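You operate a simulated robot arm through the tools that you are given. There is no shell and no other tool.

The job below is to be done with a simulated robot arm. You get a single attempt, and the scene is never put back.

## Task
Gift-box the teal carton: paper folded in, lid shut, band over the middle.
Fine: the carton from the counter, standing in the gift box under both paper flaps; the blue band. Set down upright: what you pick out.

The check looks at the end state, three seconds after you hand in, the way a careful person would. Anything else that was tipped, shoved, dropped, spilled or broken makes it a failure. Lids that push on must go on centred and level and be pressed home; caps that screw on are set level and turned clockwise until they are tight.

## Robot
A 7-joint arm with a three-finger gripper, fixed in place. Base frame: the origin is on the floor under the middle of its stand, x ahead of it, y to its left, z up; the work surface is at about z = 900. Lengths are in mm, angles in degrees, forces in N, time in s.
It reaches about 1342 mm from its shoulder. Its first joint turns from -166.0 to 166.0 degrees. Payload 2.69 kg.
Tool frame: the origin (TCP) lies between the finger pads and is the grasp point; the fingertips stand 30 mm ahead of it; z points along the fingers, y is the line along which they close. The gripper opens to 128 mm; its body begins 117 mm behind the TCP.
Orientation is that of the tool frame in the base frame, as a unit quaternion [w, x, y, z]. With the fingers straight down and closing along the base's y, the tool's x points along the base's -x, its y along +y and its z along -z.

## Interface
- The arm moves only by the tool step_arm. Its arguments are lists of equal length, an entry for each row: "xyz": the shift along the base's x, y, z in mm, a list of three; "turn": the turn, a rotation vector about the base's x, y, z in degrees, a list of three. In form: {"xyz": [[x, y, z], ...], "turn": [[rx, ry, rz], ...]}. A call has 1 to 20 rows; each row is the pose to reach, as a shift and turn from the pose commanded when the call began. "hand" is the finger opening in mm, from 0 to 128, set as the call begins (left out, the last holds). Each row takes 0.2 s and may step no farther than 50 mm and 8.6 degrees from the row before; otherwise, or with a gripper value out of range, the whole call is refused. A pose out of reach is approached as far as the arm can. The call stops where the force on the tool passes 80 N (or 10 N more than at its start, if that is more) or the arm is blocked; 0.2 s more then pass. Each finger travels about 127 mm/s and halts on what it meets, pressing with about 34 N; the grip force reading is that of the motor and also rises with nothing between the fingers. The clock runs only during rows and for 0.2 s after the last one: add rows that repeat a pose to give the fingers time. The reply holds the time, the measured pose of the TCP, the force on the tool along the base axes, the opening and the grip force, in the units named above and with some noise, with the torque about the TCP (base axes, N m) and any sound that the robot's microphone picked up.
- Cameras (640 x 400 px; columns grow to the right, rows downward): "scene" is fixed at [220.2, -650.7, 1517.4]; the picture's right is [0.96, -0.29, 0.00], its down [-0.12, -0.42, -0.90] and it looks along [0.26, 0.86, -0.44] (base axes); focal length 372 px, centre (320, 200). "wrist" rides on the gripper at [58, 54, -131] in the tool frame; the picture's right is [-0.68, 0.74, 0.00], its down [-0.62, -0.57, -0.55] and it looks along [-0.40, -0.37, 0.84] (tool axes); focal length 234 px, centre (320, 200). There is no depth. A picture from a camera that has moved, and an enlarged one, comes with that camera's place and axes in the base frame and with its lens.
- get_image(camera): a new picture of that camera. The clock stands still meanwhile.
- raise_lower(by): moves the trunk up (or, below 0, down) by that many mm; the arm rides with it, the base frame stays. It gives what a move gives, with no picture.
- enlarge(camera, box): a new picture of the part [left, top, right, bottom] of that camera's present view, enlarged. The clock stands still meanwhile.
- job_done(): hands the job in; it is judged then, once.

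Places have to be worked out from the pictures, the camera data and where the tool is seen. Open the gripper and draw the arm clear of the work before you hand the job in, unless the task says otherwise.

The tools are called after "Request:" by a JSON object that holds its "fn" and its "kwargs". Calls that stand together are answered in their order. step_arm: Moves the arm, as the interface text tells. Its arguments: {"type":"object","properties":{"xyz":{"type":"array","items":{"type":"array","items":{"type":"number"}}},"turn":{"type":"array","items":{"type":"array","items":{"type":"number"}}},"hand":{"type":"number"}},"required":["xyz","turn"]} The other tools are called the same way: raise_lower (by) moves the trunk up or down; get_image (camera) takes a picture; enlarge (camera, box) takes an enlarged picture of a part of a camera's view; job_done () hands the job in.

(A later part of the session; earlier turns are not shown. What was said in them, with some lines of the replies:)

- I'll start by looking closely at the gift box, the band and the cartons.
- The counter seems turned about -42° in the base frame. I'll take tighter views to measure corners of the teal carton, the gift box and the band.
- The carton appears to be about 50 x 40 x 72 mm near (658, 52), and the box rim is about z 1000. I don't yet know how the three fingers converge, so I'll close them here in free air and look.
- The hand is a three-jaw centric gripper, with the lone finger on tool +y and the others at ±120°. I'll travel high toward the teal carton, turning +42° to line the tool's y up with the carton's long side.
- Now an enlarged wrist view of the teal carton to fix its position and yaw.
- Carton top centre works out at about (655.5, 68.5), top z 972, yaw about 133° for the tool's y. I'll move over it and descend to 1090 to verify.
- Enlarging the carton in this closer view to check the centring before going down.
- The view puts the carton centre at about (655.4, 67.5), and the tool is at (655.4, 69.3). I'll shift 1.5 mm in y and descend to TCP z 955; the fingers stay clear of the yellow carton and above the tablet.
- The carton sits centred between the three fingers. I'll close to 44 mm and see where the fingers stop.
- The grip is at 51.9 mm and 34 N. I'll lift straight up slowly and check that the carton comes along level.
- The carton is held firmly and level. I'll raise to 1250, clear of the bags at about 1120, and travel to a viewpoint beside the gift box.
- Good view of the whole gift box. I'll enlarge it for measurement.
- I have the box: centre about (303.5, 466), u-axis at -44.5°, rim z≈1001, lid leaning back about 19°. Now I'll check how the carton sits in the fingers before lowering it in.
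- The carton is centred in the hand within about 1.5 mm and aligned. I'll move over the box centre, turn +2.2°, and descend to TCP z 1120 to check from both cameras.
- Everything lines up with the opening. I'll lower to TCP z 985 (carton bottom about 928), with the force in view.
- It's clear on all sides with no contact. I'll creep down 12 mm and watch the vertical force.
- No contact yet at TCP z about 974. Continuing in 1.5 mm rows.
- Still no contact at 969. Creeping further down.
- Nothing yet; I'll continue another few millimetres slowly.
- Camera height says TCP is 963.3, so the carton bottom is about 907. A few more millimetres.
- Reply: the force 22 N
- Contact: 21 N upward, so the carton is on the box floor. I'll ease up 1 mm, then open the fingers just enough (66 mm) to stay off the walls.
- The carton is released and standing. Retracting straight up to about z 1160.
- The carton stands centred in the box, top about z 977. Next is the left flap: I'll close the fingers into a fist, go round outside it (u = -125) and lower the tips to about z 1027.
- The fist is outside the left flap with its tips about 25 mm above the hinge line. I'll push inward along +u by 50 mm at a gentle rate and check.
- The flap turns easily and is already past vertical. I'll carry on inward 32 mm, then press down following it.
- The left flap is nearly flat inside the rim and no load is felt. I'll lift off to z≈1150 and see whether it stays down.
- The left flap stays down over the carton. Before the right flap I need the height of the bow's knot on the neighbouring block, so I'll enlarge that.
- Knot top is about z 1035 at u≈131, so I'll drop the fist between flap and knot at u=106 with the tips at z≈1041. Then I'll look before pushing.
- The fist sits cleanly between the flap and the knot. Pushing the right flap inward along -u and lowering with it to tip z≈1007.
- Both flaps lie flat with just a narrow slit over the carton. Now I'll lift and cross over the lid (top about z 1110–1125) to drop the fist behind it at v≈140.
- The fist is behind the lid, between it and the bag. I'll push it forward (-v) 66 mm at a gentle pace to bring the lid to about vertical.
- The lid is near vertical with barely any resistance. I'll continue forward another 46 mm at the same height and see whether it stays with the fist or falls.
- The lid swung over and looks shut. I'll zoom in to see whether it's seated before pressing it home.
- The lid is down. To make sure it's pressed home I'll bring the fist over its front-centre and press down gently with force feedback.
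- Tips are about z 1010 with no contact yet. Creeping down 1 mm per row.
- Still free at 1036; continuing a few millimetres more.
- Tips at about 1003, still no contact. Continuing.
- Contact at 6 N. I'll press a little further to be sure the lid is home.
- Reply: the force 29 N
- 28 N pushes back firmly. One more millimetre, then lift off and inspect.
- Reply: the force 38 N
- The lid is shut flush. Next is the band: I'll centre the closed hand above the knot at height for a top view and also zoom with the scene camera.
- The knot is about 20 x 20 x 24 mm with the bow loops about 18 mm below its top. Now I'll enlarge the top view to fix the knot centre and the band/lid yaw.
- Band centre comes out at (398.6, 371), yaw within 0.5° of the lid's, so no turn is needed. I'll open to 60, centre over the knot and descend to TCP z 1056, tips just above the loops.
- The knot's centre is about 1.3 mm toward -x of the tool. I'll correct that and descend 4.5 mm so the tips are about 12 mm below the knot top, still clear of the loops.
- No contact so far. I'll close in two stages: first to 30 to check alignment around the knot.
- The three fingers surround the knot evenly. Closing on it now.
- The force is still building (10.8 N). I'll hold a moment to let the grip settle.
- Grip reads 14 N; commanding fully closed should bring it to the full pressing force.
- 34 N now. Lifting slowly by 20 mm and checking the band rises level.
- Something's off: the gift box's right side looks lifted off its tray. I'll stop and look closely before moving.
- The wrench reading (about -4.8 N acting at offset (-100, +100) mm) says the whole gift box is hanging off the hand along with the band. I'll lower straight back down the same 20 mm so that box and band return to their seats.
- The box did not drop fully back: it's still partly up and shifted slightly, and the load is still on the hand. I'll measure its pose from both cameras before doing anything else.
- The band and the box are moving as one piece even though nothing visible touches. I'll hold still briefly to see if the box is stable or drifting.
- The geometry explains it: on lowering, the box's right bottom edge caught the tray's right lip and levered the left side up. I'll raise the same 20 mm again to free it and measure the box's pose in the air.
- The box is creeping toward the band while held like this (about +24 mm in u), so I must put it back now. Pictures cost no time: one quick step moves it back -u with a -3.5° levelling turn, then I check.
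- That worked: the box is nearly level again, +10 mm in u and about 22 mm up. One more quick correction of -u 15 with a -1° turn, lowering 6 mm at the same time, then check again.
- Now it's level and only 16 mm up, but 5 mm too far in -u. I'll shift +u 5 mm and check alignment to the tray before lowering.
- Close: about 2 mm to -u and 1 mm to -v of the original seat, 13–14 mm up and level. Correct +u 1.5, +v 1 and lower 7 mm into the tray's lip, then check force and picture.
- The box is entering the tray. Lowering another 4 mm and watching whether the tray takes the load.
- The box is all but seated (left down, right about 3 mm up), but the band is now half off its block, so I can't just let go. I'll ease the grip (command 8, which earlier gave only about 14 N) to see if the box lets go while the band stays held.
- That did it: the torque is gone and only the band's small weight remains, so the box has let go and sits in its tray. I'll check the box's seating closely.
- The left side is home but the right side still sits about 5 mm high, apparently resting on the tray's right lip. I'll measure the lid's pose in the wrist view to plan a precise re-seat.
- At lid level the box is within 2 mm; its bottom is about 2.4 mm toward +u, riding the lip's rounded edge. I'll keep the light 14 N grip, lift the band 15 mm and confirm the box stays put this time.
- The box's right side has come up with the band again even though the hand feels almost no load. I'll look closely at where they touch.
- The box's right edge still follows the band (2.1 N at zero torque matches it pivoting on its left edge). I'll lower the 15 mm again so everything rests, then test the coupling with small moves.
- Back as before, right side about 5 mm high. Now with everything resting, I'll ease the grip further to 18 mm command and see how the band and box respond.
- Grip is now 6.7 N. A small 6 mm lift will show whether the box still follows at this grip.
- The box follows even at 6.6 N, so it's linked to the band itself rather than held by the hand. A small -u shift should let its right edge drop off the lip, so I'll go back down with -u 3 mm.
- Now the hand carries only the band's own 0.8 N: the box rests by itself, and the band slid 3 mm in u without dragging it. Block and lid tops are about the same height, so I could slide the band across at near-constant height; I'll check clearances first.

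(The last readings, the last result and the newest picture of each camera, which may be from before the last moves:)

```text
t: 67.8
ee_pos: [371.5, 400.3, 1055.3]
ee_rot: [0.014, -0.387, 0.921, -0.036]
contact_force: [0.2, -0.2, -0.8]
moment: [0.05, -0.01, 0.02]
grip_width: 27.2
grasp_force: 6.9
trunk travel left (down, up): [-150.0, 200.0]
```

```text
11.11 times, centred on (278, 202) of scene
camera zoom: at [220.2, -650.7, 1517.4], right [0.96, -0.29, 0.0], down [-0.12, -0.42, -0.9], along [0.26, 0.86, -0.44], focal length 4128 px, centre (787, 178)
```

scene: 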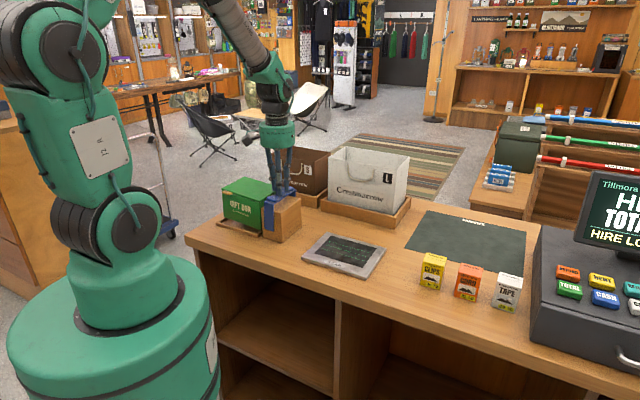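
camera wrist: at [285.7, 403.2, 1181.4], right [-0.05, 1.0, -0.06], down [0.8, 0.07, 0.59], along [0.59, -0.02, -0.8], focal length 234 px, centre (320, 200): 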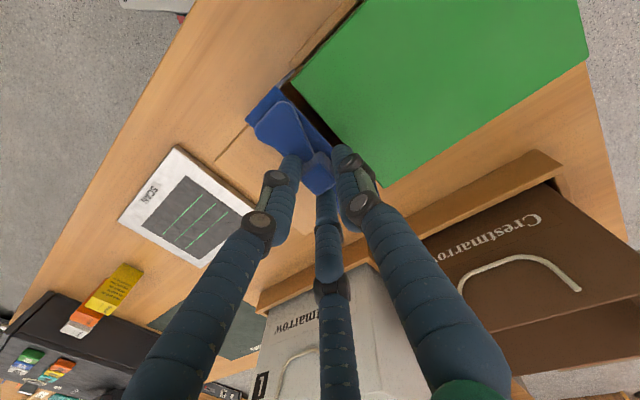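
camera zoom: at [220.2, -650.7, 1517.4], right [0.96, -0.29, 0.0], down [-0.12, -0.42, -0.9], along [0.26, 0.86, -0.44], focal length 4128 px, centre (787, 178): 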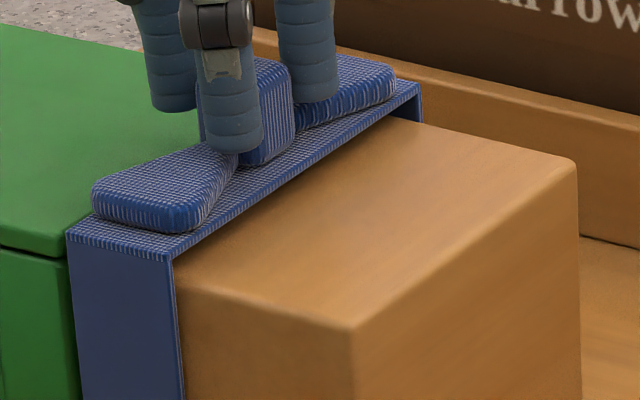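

The band is level, about 4 mm above its seat, and 1 mm to -v of the lid's centre line, with 5–6 mm of leg overhang in front. I'll slide it -u by 24 mm at this height with a +1.2 mm v correction, then check.

Request:
{"fn": "step_arm", "kwargs": {"xyz": [[-4.0, 5.2, 0], [-8.2, 9.3, 0], [-12.4, 13.6, 0], [-16.2, 17.8, 0], [-16.2, 17.8, 0]], "turn": [[0, 0, 0], [0, 0, 0], [0, 0, 0], [0, 0, 0], [0, 0, 0]]}}

Request:
{"fn": "enlarge", "kwargs": {"camera": "scene", "box": [228, 178, 290, 242]}}

Request:
{"fn": "enlarge", "kwargs": {"camera": "wrist", "box": [230, 40, 420, 240]}}

```text
t: 69.0
ee_pos: [355.0, 417.7, 1053.5]
ee_rot: [0.015, -0.387, 0.921, -0.036]
contact_force: [-0.5, 0.3, -2.5]
moment: [0.05, 0.07, 0.04]
grip_width: 27.1
grasp_force: 7.0
trunk travel left (down, up): [-150.0, 200.0]
```

```text
6.25 times, centred on (259, 210) of scene
camera zoom: at [220.2, -650.7, 1517.4], right [0.96, -0.29, 0.0], down [-0.12, -0.42, -0.9], along [0.26, 0.86, -0.44], focal length 2322 px, centre (701, 138)
```

zoom: 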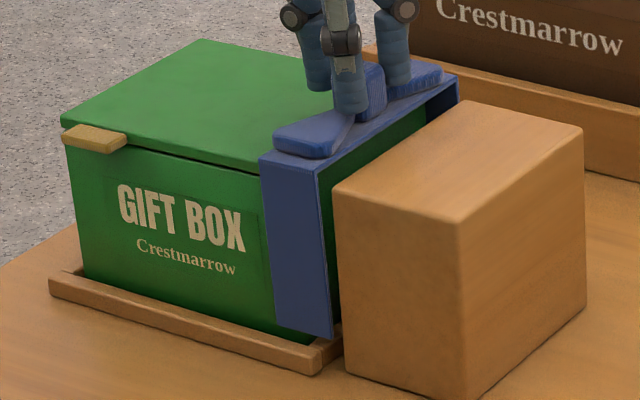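

```text
2.00 times, centred on (325, 140) of wrist
camera zoom: at [269.5, 420.4, 1181.0], right [-0.05, 1.0, -0.06], down [0.8, 0.08, 0.59], along [0.59, -0.02, -0.8], focal length 468 px, centre (310, 320)
```

zoom: 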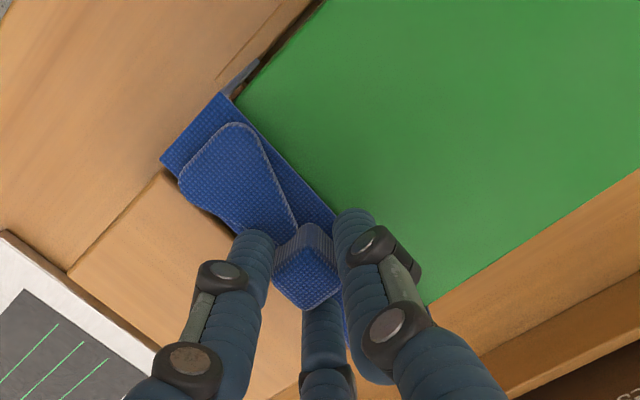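

It works: the band now overlaps the lid and the box hasn't moved. Continuing -u another 36 mm at the same height.

Request:
{"fn": "step_arm", "kwargs": {"xyz": [[-6.4, 6.4, 0], [-12.7, 12.7, 0], [-19.1, 19.1, 0], [-25.5, 25.5, 0], [-25.5, 25.5, 0]], "turn": [[0, 0, 0], [0, 0, 0], [0, 0, 0], [0, 0, 0], [0, 0, 0]]}}

Request:
{"fn": "enlarge", "kwargs": {"camera": "scene", "box": [228, 178, 290, 242]}}

Request:
{"fn": "enlarge", "kwargs": {"camera": "wrist", "box": [220, 30, 420, 240]}}

```text
t: 70.2
ee_pos: [329.2, 442.4, 1055.5]
ee_rot: [0.015, -0.388, 0.921, -0.037]
contact_force: [-0.8, 0.2, -3.8]
moment: [0.01, 0.03, -0.01]
grip_width: 26.9
grasp_force: 6.4
trunk travel left (down, up): [-150.0, 200.0]
```

```text
6.25 times, centred on (259, 210) of scene
camera zoom: at [220.2, -650.7, 1517.4], right [0.96, -0.29, 0.0], down [-0.12, -0.42, -0.9], along [0.26, 0.86, -0.44], focal length 2322 px, centre (701, 138)
```

zoom: 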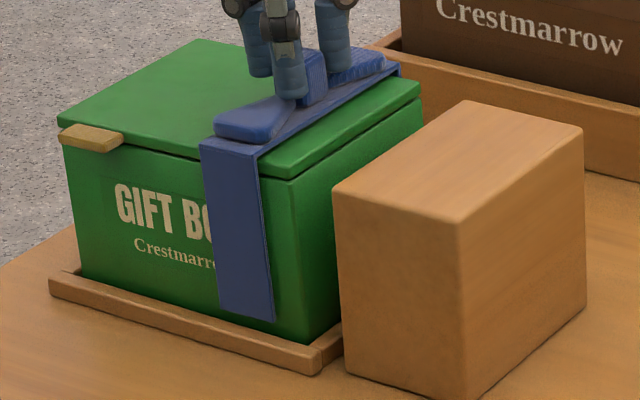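

```text
1.90 times, centred on (320, 135) of wrist
camera zoom: at [243.3, 445.4, 1181.2], right [-0.05, 1.0, -0.06], down [0.8, 0.08, 0.59], along [0.59, -0.02, -0.8], focal length 446 px, centre (320, 324)
```

zoom: 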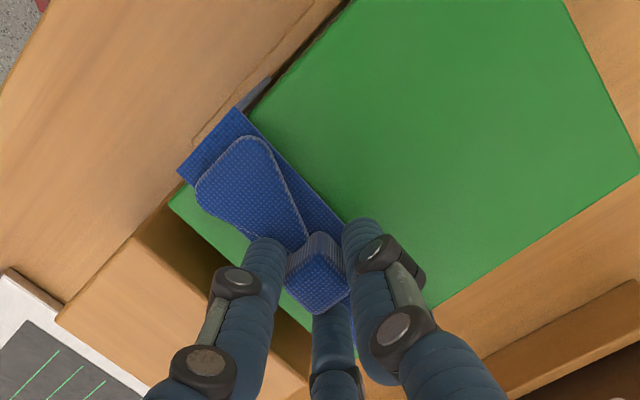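

The band is over the lid now. I'll check v-alignment at both legs with finer zooms before the last stretch.

Request:
{"fn": "enlarge", "kwargs": {"camera": "wrist", "box": [230, 40, 310, 140]}}

Request:
{"fn": "enlarge", "kwargs": {"camera": "wrist", "box": [340, 100, 500, 220]}}

Request:
{"fn": "enlarge", "kwargs": {"camera": "scene", "box": [244, 178, 288, 214]}}

```text
4.00 times, centred on (270, 90) of wrist
camera zoom: at [243.3, 445.4, 1181.2], right [-0.05, 1.0, -0.06], down [0.8, 0.08, 0.59], along [0.59, -0.02, -0.8], focal length 937 px, centre (520, 640)
```

zoom: 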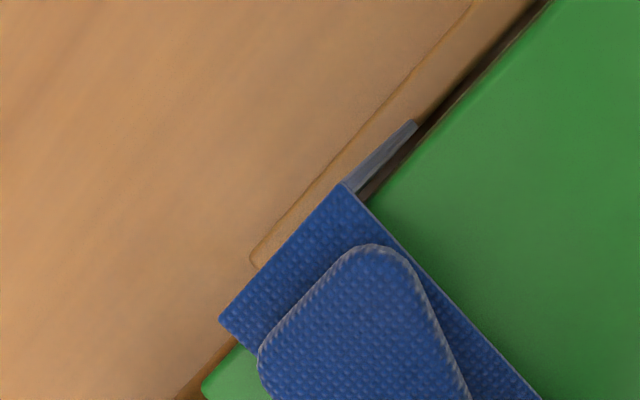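

```text
3.33 times, centred on (420, 160) of wrist
camera zoom: at [243.3, 445.4, 1181.2], right [-0.05, 1.0, -0.06], down [0.8, 0.08, 0.59], along [0.59, -0.02, -0.8], focal length 781 px, centre (-13, 333)
```

zoom: 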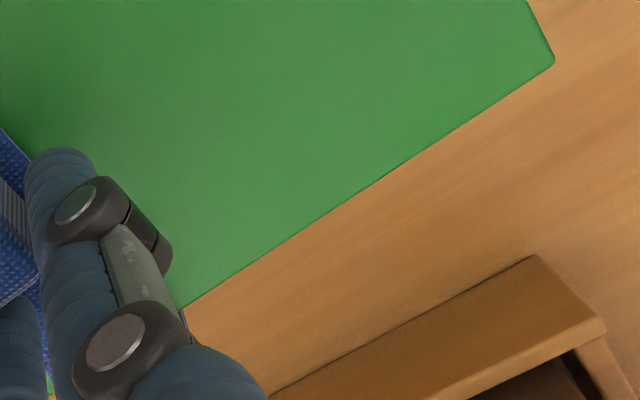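

```text
11.11 times, centred on (266, 196) of scene
camera zoom: at [220.2, -650.7, 1517.4], right [0.96, -0.29, 0.0], down [-0.12, -0.42, -0.9], along [0.26, 0.86, -0.44], focal length 4128 px, centre (920, 244)
```

zoom: 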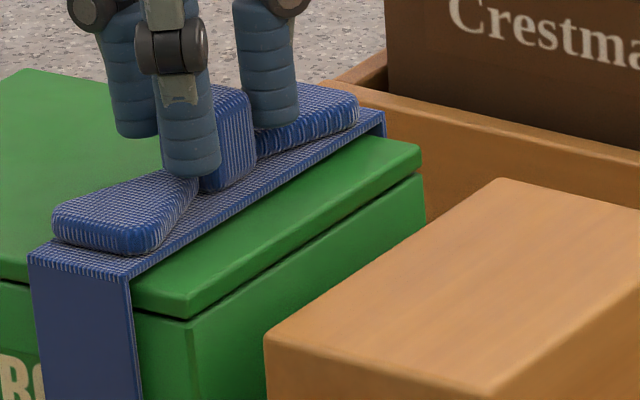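

Front leg overhang is 5.7 mm against 4.5 mm when centred, so +1.2 mm in v is right. Final stretch: -u 35.7 mm with that v correction.

Request:
{"fn": "step_arm", "kwargs": {"xyz": [[-5.5, 7.1, 0], [-11.8, 13.4, 0], [-18.1, 19.7, 0], [-24.4, 26.0, 0], [-24.4, 26.0, 0]], "turn": [[0, 0, 0], [0, 0, 0], [0, 0, 0], [0, 0, 0], [0, 0, 0]]}}

Request:
{"fn": "enlarge", "kwargs": {"camera": "scene", "box": [222, 174, 290, 242]}}

Request:
{"fn": "get_image", "kwargs": {"camera": "wrist"}}

Request:
{"fn": "enlarge", "kwargs": {"camera": "wrist", "box": [180, 30, 420, 260]}}

```text
t: 71.4
ee_pos: [303.8, 470.1, 1054.3]
ee_rot: [0.015, -0.387, 0.921, -0.036]
contact_force: [-0.8, 0.2, -5.6]
moment: [0.02, 0.07, 0.0]
grip_width: 27.4
grasp_force: 6.7
trunk travel left (down, up): [-150.0, 200.0]
```

```text
5.88 times, centred on (256, 208) of scene
camera zoom: at [220.2, -650.7, 1517.4], right [0.96, -0.29, 0.0], down [-0.12, -0.42, -0.9], along [0.26, 0.86, -0.44], focal length 2185 px, centre (696, 153)
```

zoom: 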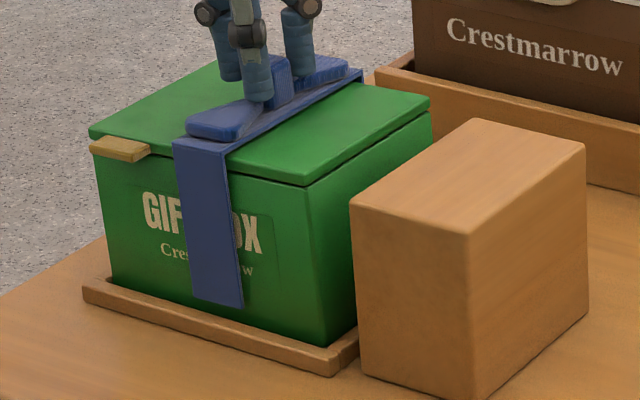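

```text
taken
camera wrist: at [218.9, 472.8, 1181.3], right [-0.05, 1.0, -0.06], down [0.8, 0.08, 0.59], along [0.59, -0.02, -0.8], focal length 234 px, centre (320, 200)
```

wrist: 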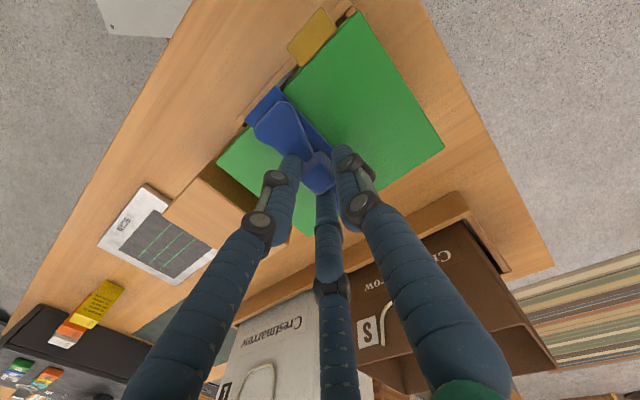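

```text
1.74 times, centred on (300, 145) of wrist
camera zoom: at [218.9, 472.8, 1181.3], right [-0.05, 1.0, -0.06], down [0.8, 0.08, 0.59], along [0.59, -0.02, -0.8], focal length 407 px, centre (355, 296)
```

zoom: 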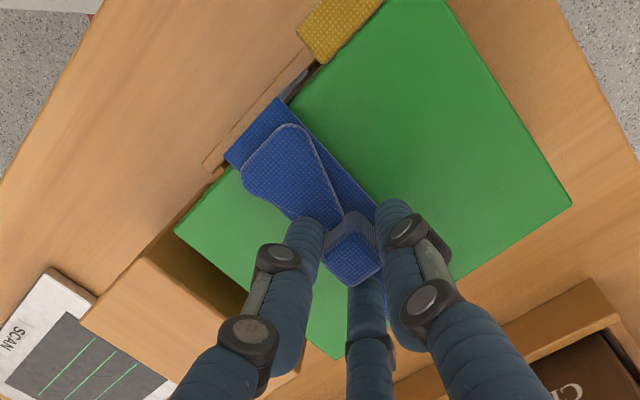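

The band is over the middle of the box. The hand reads -5.6 N, so the box is partly hanging on it; I'll lower 3 mm gently and watch the tray take the weight.

Request:
{"fn": "step_arm", "kwargs": {"xyz": [[0, 0, -1], [0, 0, -2], [0, 0, -3], [0, 0, -3]], "turn": [[0, 0, 0], [0, 0, 0], [0, 0, 0], [0, 0, 0]]}}

Request:
{"fn": "enlarge", "kwargs": {"camera": "scene", "box": [222, 174, 290, 242]}}

```text
t: 72.4
ee_pos: [303.8, 469.4, 1051.9]
ee_rot: [0.016, -0.386, 0.922, -0.036]
contact_force: [0.1, -1.6, -1.8]
moment: [0.1, 0.15, -0.04]
grip_width: 27.3
grasp_force: 6.6
trunk travel left (down, up): [-150.0, 200.0]
```

```text
5.88 times, centred on (256, 208) of scene
camera zoom: at [220.2, -650.7, 1517.4], right [0.96, -0.29, 0.0], down [-0.12, -0.42, -0.9], along [0.26, 0.86, -0.44], focal length 2185 px, centre (696, 153)
```

zoom: 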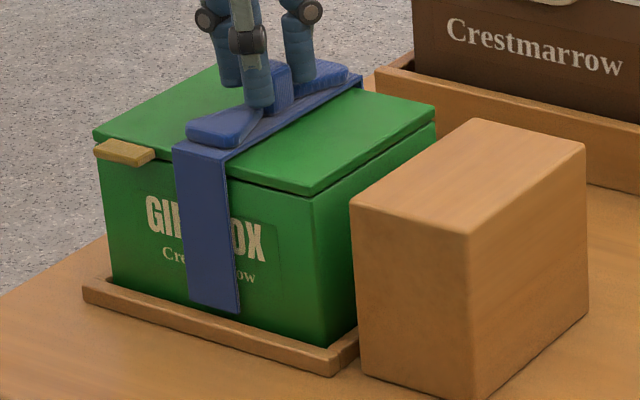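

The load is mostly off the hand (-1.8 N). The right side is still some 4–5 mm high, so I'll lower a further 2 mm.

Request:
{"fn": "step_arm", "kwargs": {"xyz": [[0, 0, -1], [0, 0, -2], [0, 0, -2]], "turn": [[0, 0, 0], [0, 0, 0], [0, 0, 0]]}}

Request:
{"fn": "enlarge", "kwargs": {"camera": "scene", "box": [222, 174, 290, 242]}}

Request:
{"fn": "enlarge", "kwargs": {"camera": "scene", "box": [246, 214, 276, 240]}}

```text
t: 73.2
ee_pos: [304.8, 469.5, 1049.8]
ee_rot: [0.016, -0.386, 0.922, -0.037]
contact_force: [-2.2, -3.2, 7.4]
moment: [-0.19, 0.01, -0.04]
grip_width: 27.0
grasp_force: 6.7
trunk travel left (down, up): [-150.0, 200.0]
```

```text
5.88 times, centred on (256, 208) of scene
camera zoom: at [220.2, -650.7, 1517.4], right [0.96, -0.29, 0.0], down [-0.12, -0.42, -0.9], along [0.26, 0.86, -0.44], focal length 2185 px, centre (696, 153)
```

zoom: 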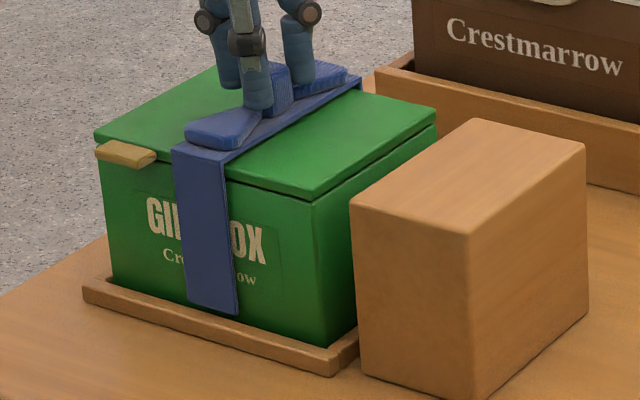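

```text
15.38 times, centred on (261, 227) of scene
camera zoom: at [220.2, -650.7, 1517.4], right [0.96, -0.29, 0.0], down [-0.12, -0.42, -0.9], along [0.26, 0.86, -0.44], focal length 5716 px, centre (1228, -215)
```

zoom: 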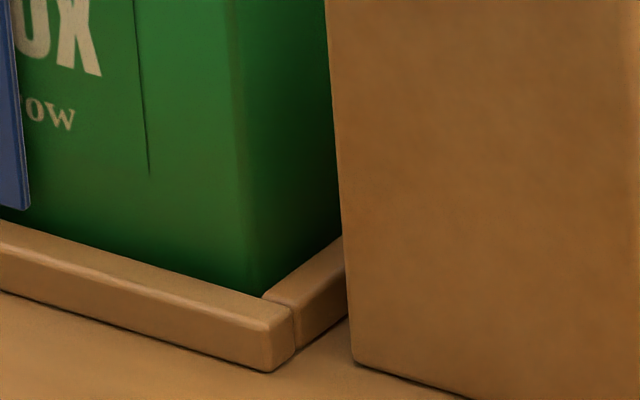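

The band now bears on the lid (7 N) and the box's right edge has dropped inside the lip, perhaps 2 mm left. Pressing 1.5 mm further.

Request:
{"fn": "step_arm", "kwargs": {"xyz": [[0, 0, -0.8], [0, 0, -1.5], [0, 0, -1.5]], "turn": [[0, 0, 0], [0, 0, 0], [0, 0, 0]]}}

Request:
{"fn": "enlarge", "kwargs": {"camera": "scene", "box": [228, 178, 290, 242]}}

Request:
{"fn": "enlarge", "kwargs": {"camera": "wrist", "box": [180, 30, 420, 260]}}

```text
t: 74.0
ee_pos: [304.1, 468.4, 1049.0]
ee_rot: [0.014, -0.387, 0.921, -0.036]
contact_force: [-1.8, -2.5, 12.7]
moment: [-0.17, 0.01, -0.03]
grip_width: 27.3
grasp_force: 6.5
trunk travel left (down, up): [-150.0, 200.0]
```

```text
6.25 times, centred on (259, 210) of scene
camera zoom: at [220.2, -650.7, 1517.4], right [0.96, -0.29, 0.0], down [-0.12, -0.42, -0.9], along [0.26, 0.86, -0.44], focal length 2322 px, centre (701, 138)
```

zoom: 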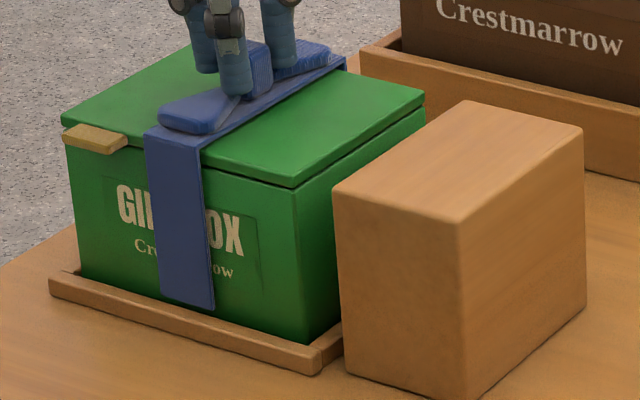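

```text
1.74 times, centred on (300, 145) of wrist
camera zoom: at [218.4, 471.8, 1175.0], right [-0.05, 1.0, -0.06], down [0.8, 0.07, 0.59], along [0.59, -0.02, -0.8], focal length 407 px, centre (355, 296)
```

zoom: 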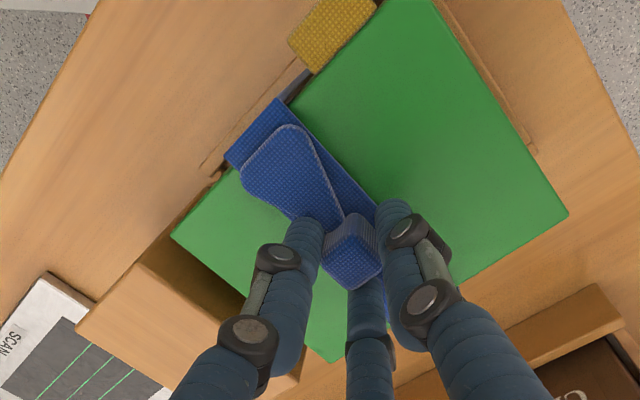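

The box is down to within about 1.5 mm all round, the band is centred and 12.7 N presses it. I'll relieve the press by 1.3 mm, then open the fingers.

Request:
{"fn": "step_arm", "kwargs": {"xyz": [[0, 0, 1.3], [0, 0, 1.3]], "turn": [[0, 0, 0], [0, 0, 0]]}}

Request:
{"fn": "step_arm", "kwargs": {"xyz": [[0, 0, 0], [0, 0, 0]], "turn": [[0, 0, 0], [0, 0, 0]], "hand": 50}}

Request:
{"fn": "enlarge", "kwargs": {"camera": "scene", "box": [228, 178, 290, 242]}}

Request:
{"fn": "enlarge", "kwargs": {"camera": "wrist", "box": [180, 30, 420, 260]}}

```text
t: 74.6
ee_pos: [304.7, 469.7, 1049.1]
ee_rot: [0.014, -0.387, 0.921, -0.037]
contact_force: [1.1, 1.2, -3.1]
moment: [0.04, 0.0, 0.01]
grip_width: 27.1
grasp_force: 6.5
trunk travel left (down, up): [-150.0, 200.0]
```

```text
t: 75.2
ee_pos: [305.0, 469.2, 1049.7]
ee_rot: [0.015, -0.387, 0.921, -0.036]
contact_force: [-0.3, 0.6, -0.3]
moment: [0.0, 0.01, 0.03]
grip_width: 50.1
grasp_force: 0.0
trunk travel left (down, up): [-150.0, 200.0]
```

```text
6.25 times, centred on (259, 210) of scene
camera zoom: at [220.2, -650.7, 1517.4], right [0.96, -0.29, 0.0], down [-0.12, -0.42, -0.9], along [0.26, 0.86, -0.44], focal length 2322 px, centre (701, 138)
```

zoom: 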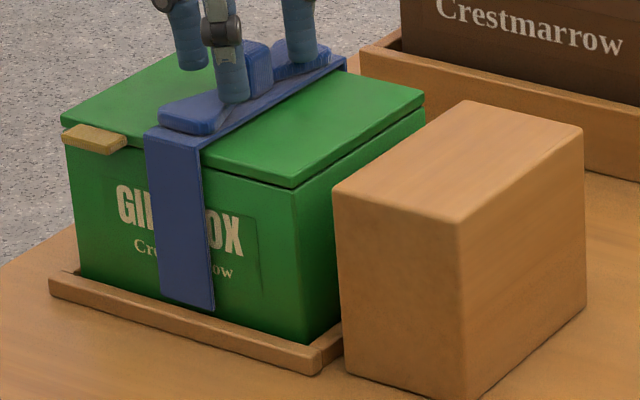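

```text
1.74 times, centred on (300, 145) of wrist
camera zoom: at [218.5, 471.7, 1175.7], right [-0.05, 1.0, -0.06], down [0.8, 0.08, 0.59], along [0.59, -0.02, -0.8], focal length 407 px, centre (355, 296)
```

zoom: 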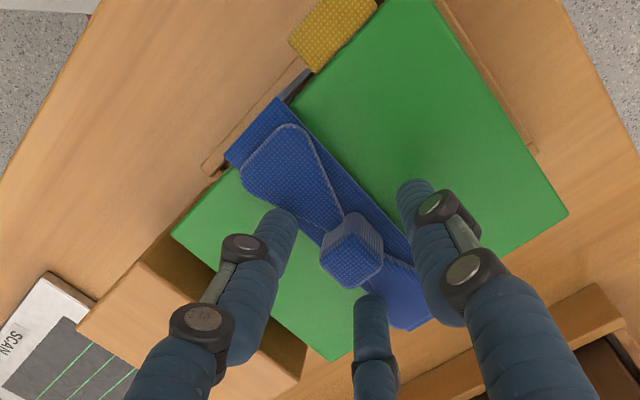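

The band rests across the middle with both legs outside the lid. Now I'll withdraw straight up, levelling the hand once it's clear.

Request:
{"fn": "step_arm", "kwargs": {"xyz": [[0, 0, 8], [0, 0, 20], [0, 0, 40], [0, 0, 70], [0, 0, 100], [0, 0, 130], [0, 0, 130]], "turn": [[0, 0, 0], [0, 0, 0], [0, 0, 0], [0.8, 0.8, 0], [2, 2, 0], [3.17, 3.18, 0], [3.17, 3.18, 0]]}}

Request:
{"fn": "enlarge", "kwargs": {"camera": "scene", "box": [228, 178, 290, 242]}}

Request:
{"fn": "get_image", "kwargs": {"camera": "wrist"}}

Request:
{"fn": "enlarge", "kwargs": {"camera": "scene", "box": [216, 206, 276, 246]}}

```text
t: 76.8
ee_pos: [306.0, 470.7, 1178.4]
ee_rot: [0.001, -0.387, 0.922, 0.0]
contact_force: [-0.4, -0.7, 0.2]
moment: [0.06, 0.0, 0.05]
grip_width: 50.3
grasp_force: 0.0
trunk travel left (down, up): [-150.0, 200.0]
```

```text
6.25 times, centred on (259, 210) of scene
camera zoom: at [220.2, -650.7, 1517.4], right [0.96, -0.29, 0.0], down [-0.12, -0.42, -0.9], along [0.26, 0.86, -0.44], focal length 2322 px, centre (701, 138)
```

zoom: 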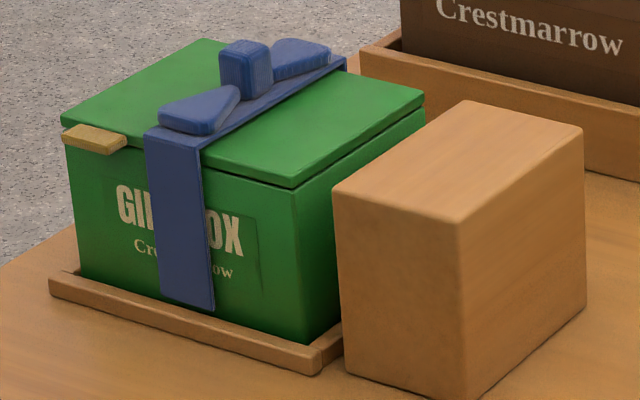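

```text
taken
camera wrist: at [226.5, 466.4, 1309.2], right [-0.05, 1.0, 0.0], down [0.83, 0.04, 0.55], along [0.55, 0.03, -0.84], focal length 234 px, centre (320, 200)
```

wrist: 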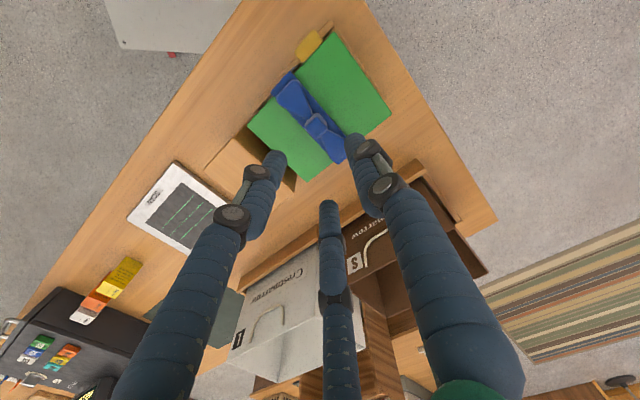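

```text
10.00 times, centred on (246, 226) of scene
camera zoom: at [220.2, -650.7, 1517.4], right [0.96, -0.29, 0.0], down [-0.12, -0.42, -0.9], along [0.26, 0.86, -0.44], focal length 3715 px, centre (1060, -60)
```

zoom: 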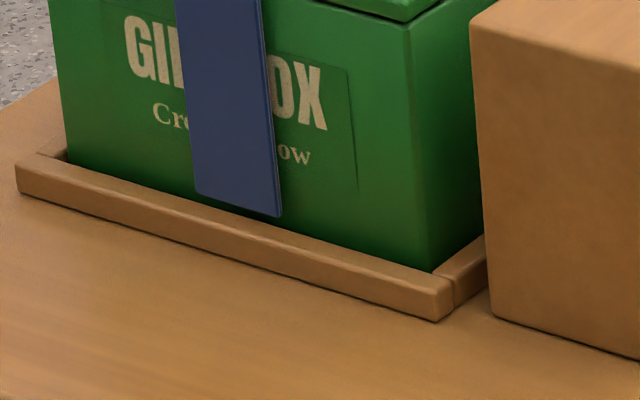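

The gift box is seated in its tray with the band across the middle. I'll take close-ups of the band-on-lid fit, the lid line, and a top view for levelness.

Request:
{"fn": "enlarge", "kwargs": {"camera": "scene", "box": [230, 180, 274, 212]}}

Request:
{"fn": "enlarge", "kwargs": {"camera": "wrist", "box": [240, 20, 400, 190]}}

Request:
{"fn": "get_image", "kwargs": {"camera": "scene"}}

```text
12.50 times, centred on (252, 196) of scene
camera zoom: at [220.2, -650.7, 1517.4], right [0.96, -0.29, 0.0], down [-0.12, -0.42, -0.9], along [0.26, 0.86, -0.44], focal length 4644 px, centre (1170, 250)
```

zoom: 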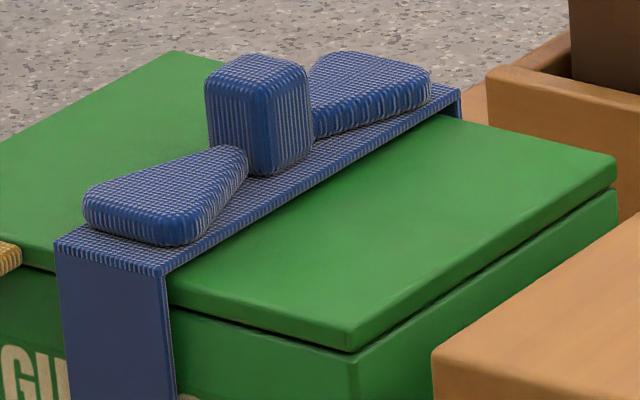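

```text
2.35 times, centred on (320, 105) of wrist
camera zoom: at [226.5, 466.4, 1309.2], right [-0.05, 1.0, 0.0], down [0.83, 0.04, 0.55], along [0.55, 0.03, -0.84], focal length 551 px, centre (320, 424)
```

zoom: 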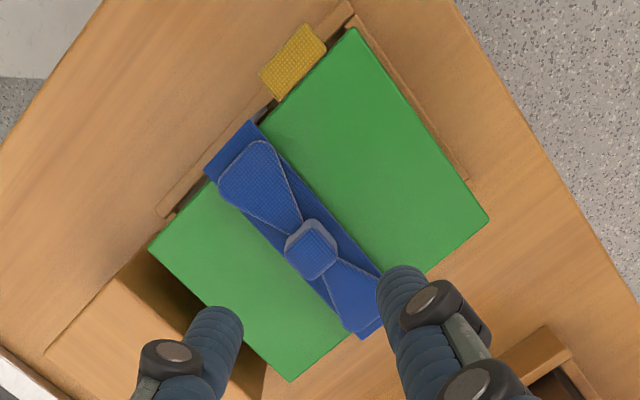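

```text
taken
```

scene: 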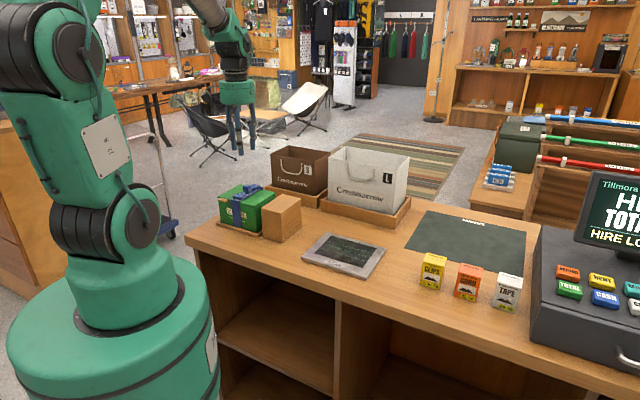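

Everything looks level and centred: lid corners form a 148 x 113 rectangle within about 1.5 mm of the original place, and the knot is within 1–2 mm of the lid's centre. To be sure the right side is fully home, I'll press gently on the lid beside the band (u≈+52).

Request:
{"fn": "step_arm", "kwargs": {"xyz": [[18, -19, 0], [35.4, -38.4, 0], [35.4, -38.4, -45], [35.4, -38.4, -90], [35.4, -38.4, -125], [35.4, -38.4, -137], [35.4, -38.4, -137]], "turn": [[0, 0, 0], [0, 0, 0], [0, 0, 0], [0, 0, 0], [0, 0, 0], [0, 0, 0], [0, 0, 0]], "hand": 0}}

Request:
{"fn": "enlarge", "kwargs": {"camera": "scene", "box": [222, 160, 302, 240]}}

```text
t: 78.4
ee_pos: [341.9, 432.4, 1042.5]
ee_rot: [0.0, -0.386, 0.922, -0.001]
contact_force: [0.1, 0.4, 0.2]
moment: [-0.04, 0.01, 0.0]
grip_width: 1.7
grasp_force: 31.7
trunk travel left (down, up): [-150.0, 200.0]
```

```text
5.00 times, centred on (262, 200) of scene
camera zoom: at [220.2, -650.7, 1517.4], right [0.96, -0.29, 0.0], down [-0.12, -0.42, -0.9], along [0.26, 0.86, -0.44], focal length 1858 px, centre (610, 200)
```

zoom: 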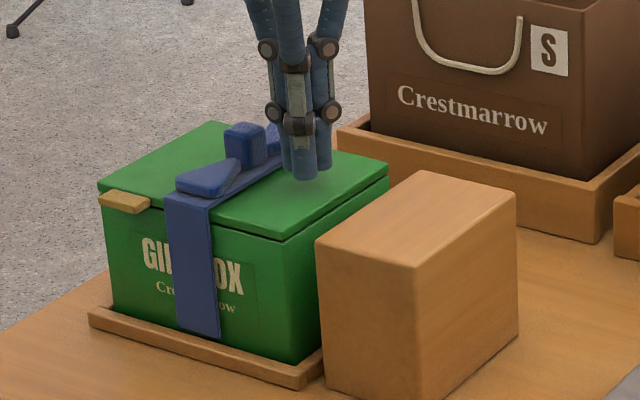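

The fist hovers over the right part of the lid, clear of the band. Creeping down with force checks.

Request:
{"fn": "step_arm", "kwargs": {"xyz": [[0, 0, -3], [0, 0, -5], [0, 0, -7], [0, 0, -9], [0, 0, -9]], "turn": [[0, 0, 0], [0, 0, 0], [0, 0, 0], [0, 0, 0], [0, 0, 0]]}}

```text
t: 79.6
ee_pos: [340.6, 431.9, 1034.0]
ee_rot: [0.0, -0.387, 0.922, 0.0]
contact_force: [0.8, 0.0, 0.9]
moment: [0.02, -0.01, -0.01]
grip_width: 2.1
grasp_force: 31.4
trunk travel left (down, up): [-150.0, 200.0]
```

Tips about z 1003.5, no contact. Creeping on at 0.8 mm per row.

Request:
{"fn": "step_arm", "kwargs": {"xyz": [[0, 0, -0.8], [0, 0, -1.6], [0, 0, -2.4], [0, 0, -2.4]], "turn": [[0, 0, 0], [0, 0, 0], [0, 0, 0], [0, 0, 0]]}}

```text
t: 80.6
ee_pos: [339.7, 432.4, 1032.5]
ee_rot: [0.0, -0.387, 0.922, 0.0]
contact_force: [0.1, 0.1, 0.1]
moment: [0.04, 0.03, 0.03]
grip_width: 1.9
grasp_force: 31.4
trunk travel left (down, up): [-150.0, 200.0]
```

Still free. Another 2 mm in small steps.

Request:
{"fn": "step_arm", "kwargs": {"xyz": [[0, 0, -0.7], [0, 0, -1.4], [0, 0, -2.0], [0, 0, -2.0]], "turn": [[0, 0, 0], [0, 0, 0], [0, 0, 0], [0, 0, 0]]}}

```text
t: 81.6
ee_pos: [340.9, 431.5, 1031.2]
ee_rot: [0.001, -0.387, 0.922, 0.0]
contact_force: [-5.4, -1.8, 17.7]
moment: [0.04, 0.08, 0.08]
grip_width: 6.0
grasp_force: 31.6
trunk travel left (down, up): [-150.0, 200.0]
```

17.7 N of firm resistance at the same height as the original lid press, so the right side is home. Lifting off, retreating up and away, and opening the hand.

Request:
{"fn": "step_arm", "kwargs": {"xyz": [[0, 0, 6], [0, 0, 30], [0, 0, 75], [0, 0, 120], [0, 0, 165], [0, 0, 210], [0, 0, 255], [0, 0, 255]], "turn": [[0, 0, 0], [0, 0, 0], [0, 0, 0], [0, 0, 0], [0, 0, 0], [0, 0, 0], [0, 0, 0], [0, 0, 0]]}}

Request:
{"fn": "enlarge", "kwargs": {"camera": "scene", "box": [228, 178, 290, 242]}}

Request:
{"fn": "get_image", "kwargs": {"camera": "wrist"}}

```text
t: 83.4
ee_pos: [340.3, 430.3, 1286.2]
ee_rot: [0.0, -0.387, 0.922, 0.0]
contact_force: [0.5, -0.1, -0.6]
moment: [-0.04, 0.0, 0.0]
grip_width: 2.2
grasp_force: 31.1
trunk travel left (down, up): [-150.0, 200.0]
```

```text
6.25 times, centred on (259, 210) of scene
camera zoom: at [220.2, -650.7, 1517.4], right [0.96, -0.29, 0.0], down [-0.12, -0.42, -0.9], along [0.26, 0.86, -0.44], focal length 2322 px, centre (701, 138)
```

zoom: 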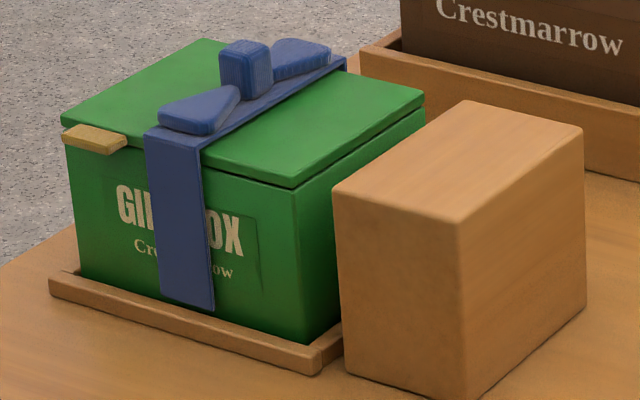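

```text
taken
camera wrist: at [260.6, 425.6, 1417.5], right [-0.05, 1.0, 0.0], down [0.83, 0.04, 0.55], along [0.55, 0.03, -0.84], focal length 234 px, centre (320, 200)
```

wrist: 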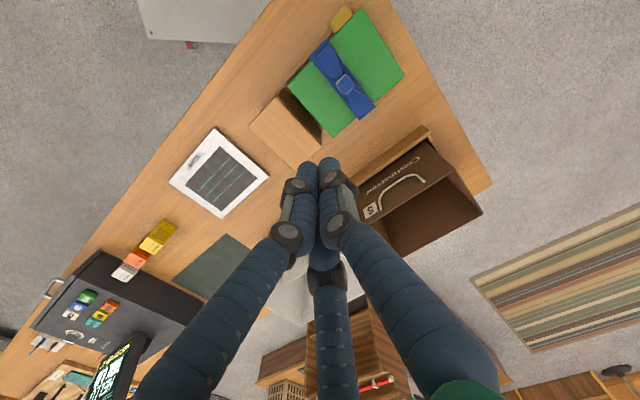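

The gift is complete and steady. Finally I'll open the gripper and draw the arm back to around its starting pose, well clear of the work.

Request:
{"fn": "step_arm", "kwargs": {"xyz": [[25, 20, 10], [50, 42, 25], [80, 68, 38], [100, 85, 48], [116, 98, 52], [116, 98, 52], [116, 98, 52]], "turn": [[0, 0, 0], [0, 0, 0], [0, 0, 0], [0, 0, 0], [0, 0, 0], [0, 0, 0], [0, 0, 0]], "hand": 128}}

Request:
{"fn": "get_image", "kwargs": {"camera": "scene"}}

Request:
{"fn": "enlarge", "kwargs": {"camera": "scene", "box": [210, 165, 310, 250]}}

Request:
{"fn": "get_image", "kwargs": {"camera": "wrist"}}

```text
t: 85.0
ee_pos: [455.2, 530.7, 1335.9]
ee_rot: [0.0, -0.386, 0.922, 0.0]
contact_force: [-0.8, 0.8, -0.3]
moment: [0.0, -0.05, -0.02]
grip_width: 128.0
grasp_force: 0.1
trunk travel left (down, up): [-150.0, 200.0]
```

```text
taken
```

scene: 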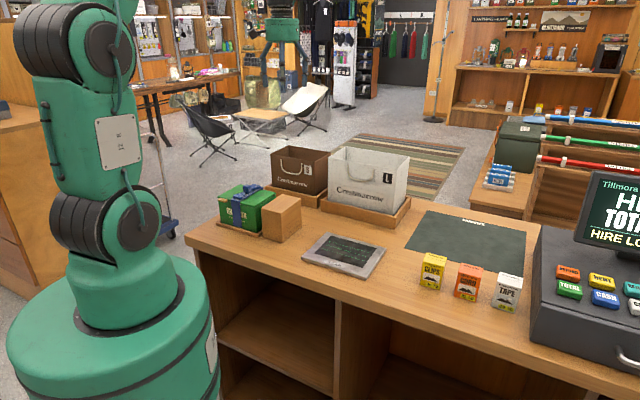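

```text
4.71 times, centred on (260, 208) of scene
camera zoom: at [220.2, -650.7, 1517.4], right [0.96, -0.29, 0.0], down [-0.12, -0.42, -0.9], along [0.26, 0.86, -0.44], focal length 1748 px, centre (602, 165)
```

zoom: 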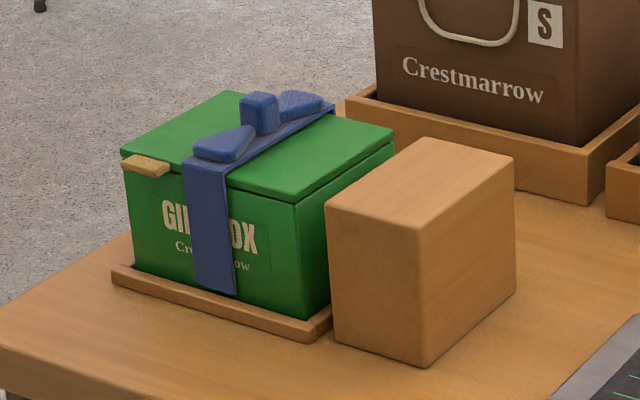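

```text
taken
camera wrist: at [376.8, 525.4, 1467.9], right [-0.05, 1.0, 0.0], down [0.83, 0.04, 0.55], along [0.55, 0.03, -0.84], focal length 234 px, centre (320, 200)
```

wrist: 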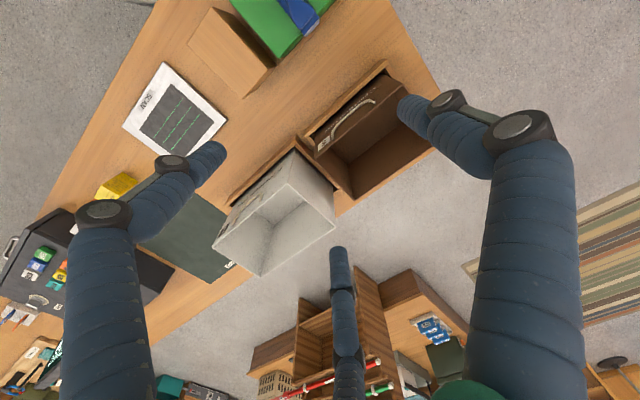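

The final pictures show the box shut in its tray with the band across the middle. The block, the other cartons and the bags are undisturbed, and the arm is clear with the hand open, so I'm handing in.

Request:
{"fn": "job_done", "kwargs": {}}

```text
The job is handed in.
```

The teal carton is gift-boxed and the job is handed in, though the box itself was lifted along the way. The carton is in the box under both folded paper flaps, the lid is shut and pressed home, and the blue band sits across the middle. The last pictures show the box level in its tray and the other items undisturbed. The gripper is open and the arm is well clear.

- **Box lifted:** when I picked up the band, the closed gift box came up with it, about 20–30 mm with a few degrees of tilt. I set it back in its tray and slid the band across from its block instead of lifting it. The box ended within about 2 mm of where it started.
- **Carton not re-checked:** the lid was already shut by then, so I couldn't look inside afterwards. The tilt was far too small to topple the carton, but I have no picture confirming it still stands.
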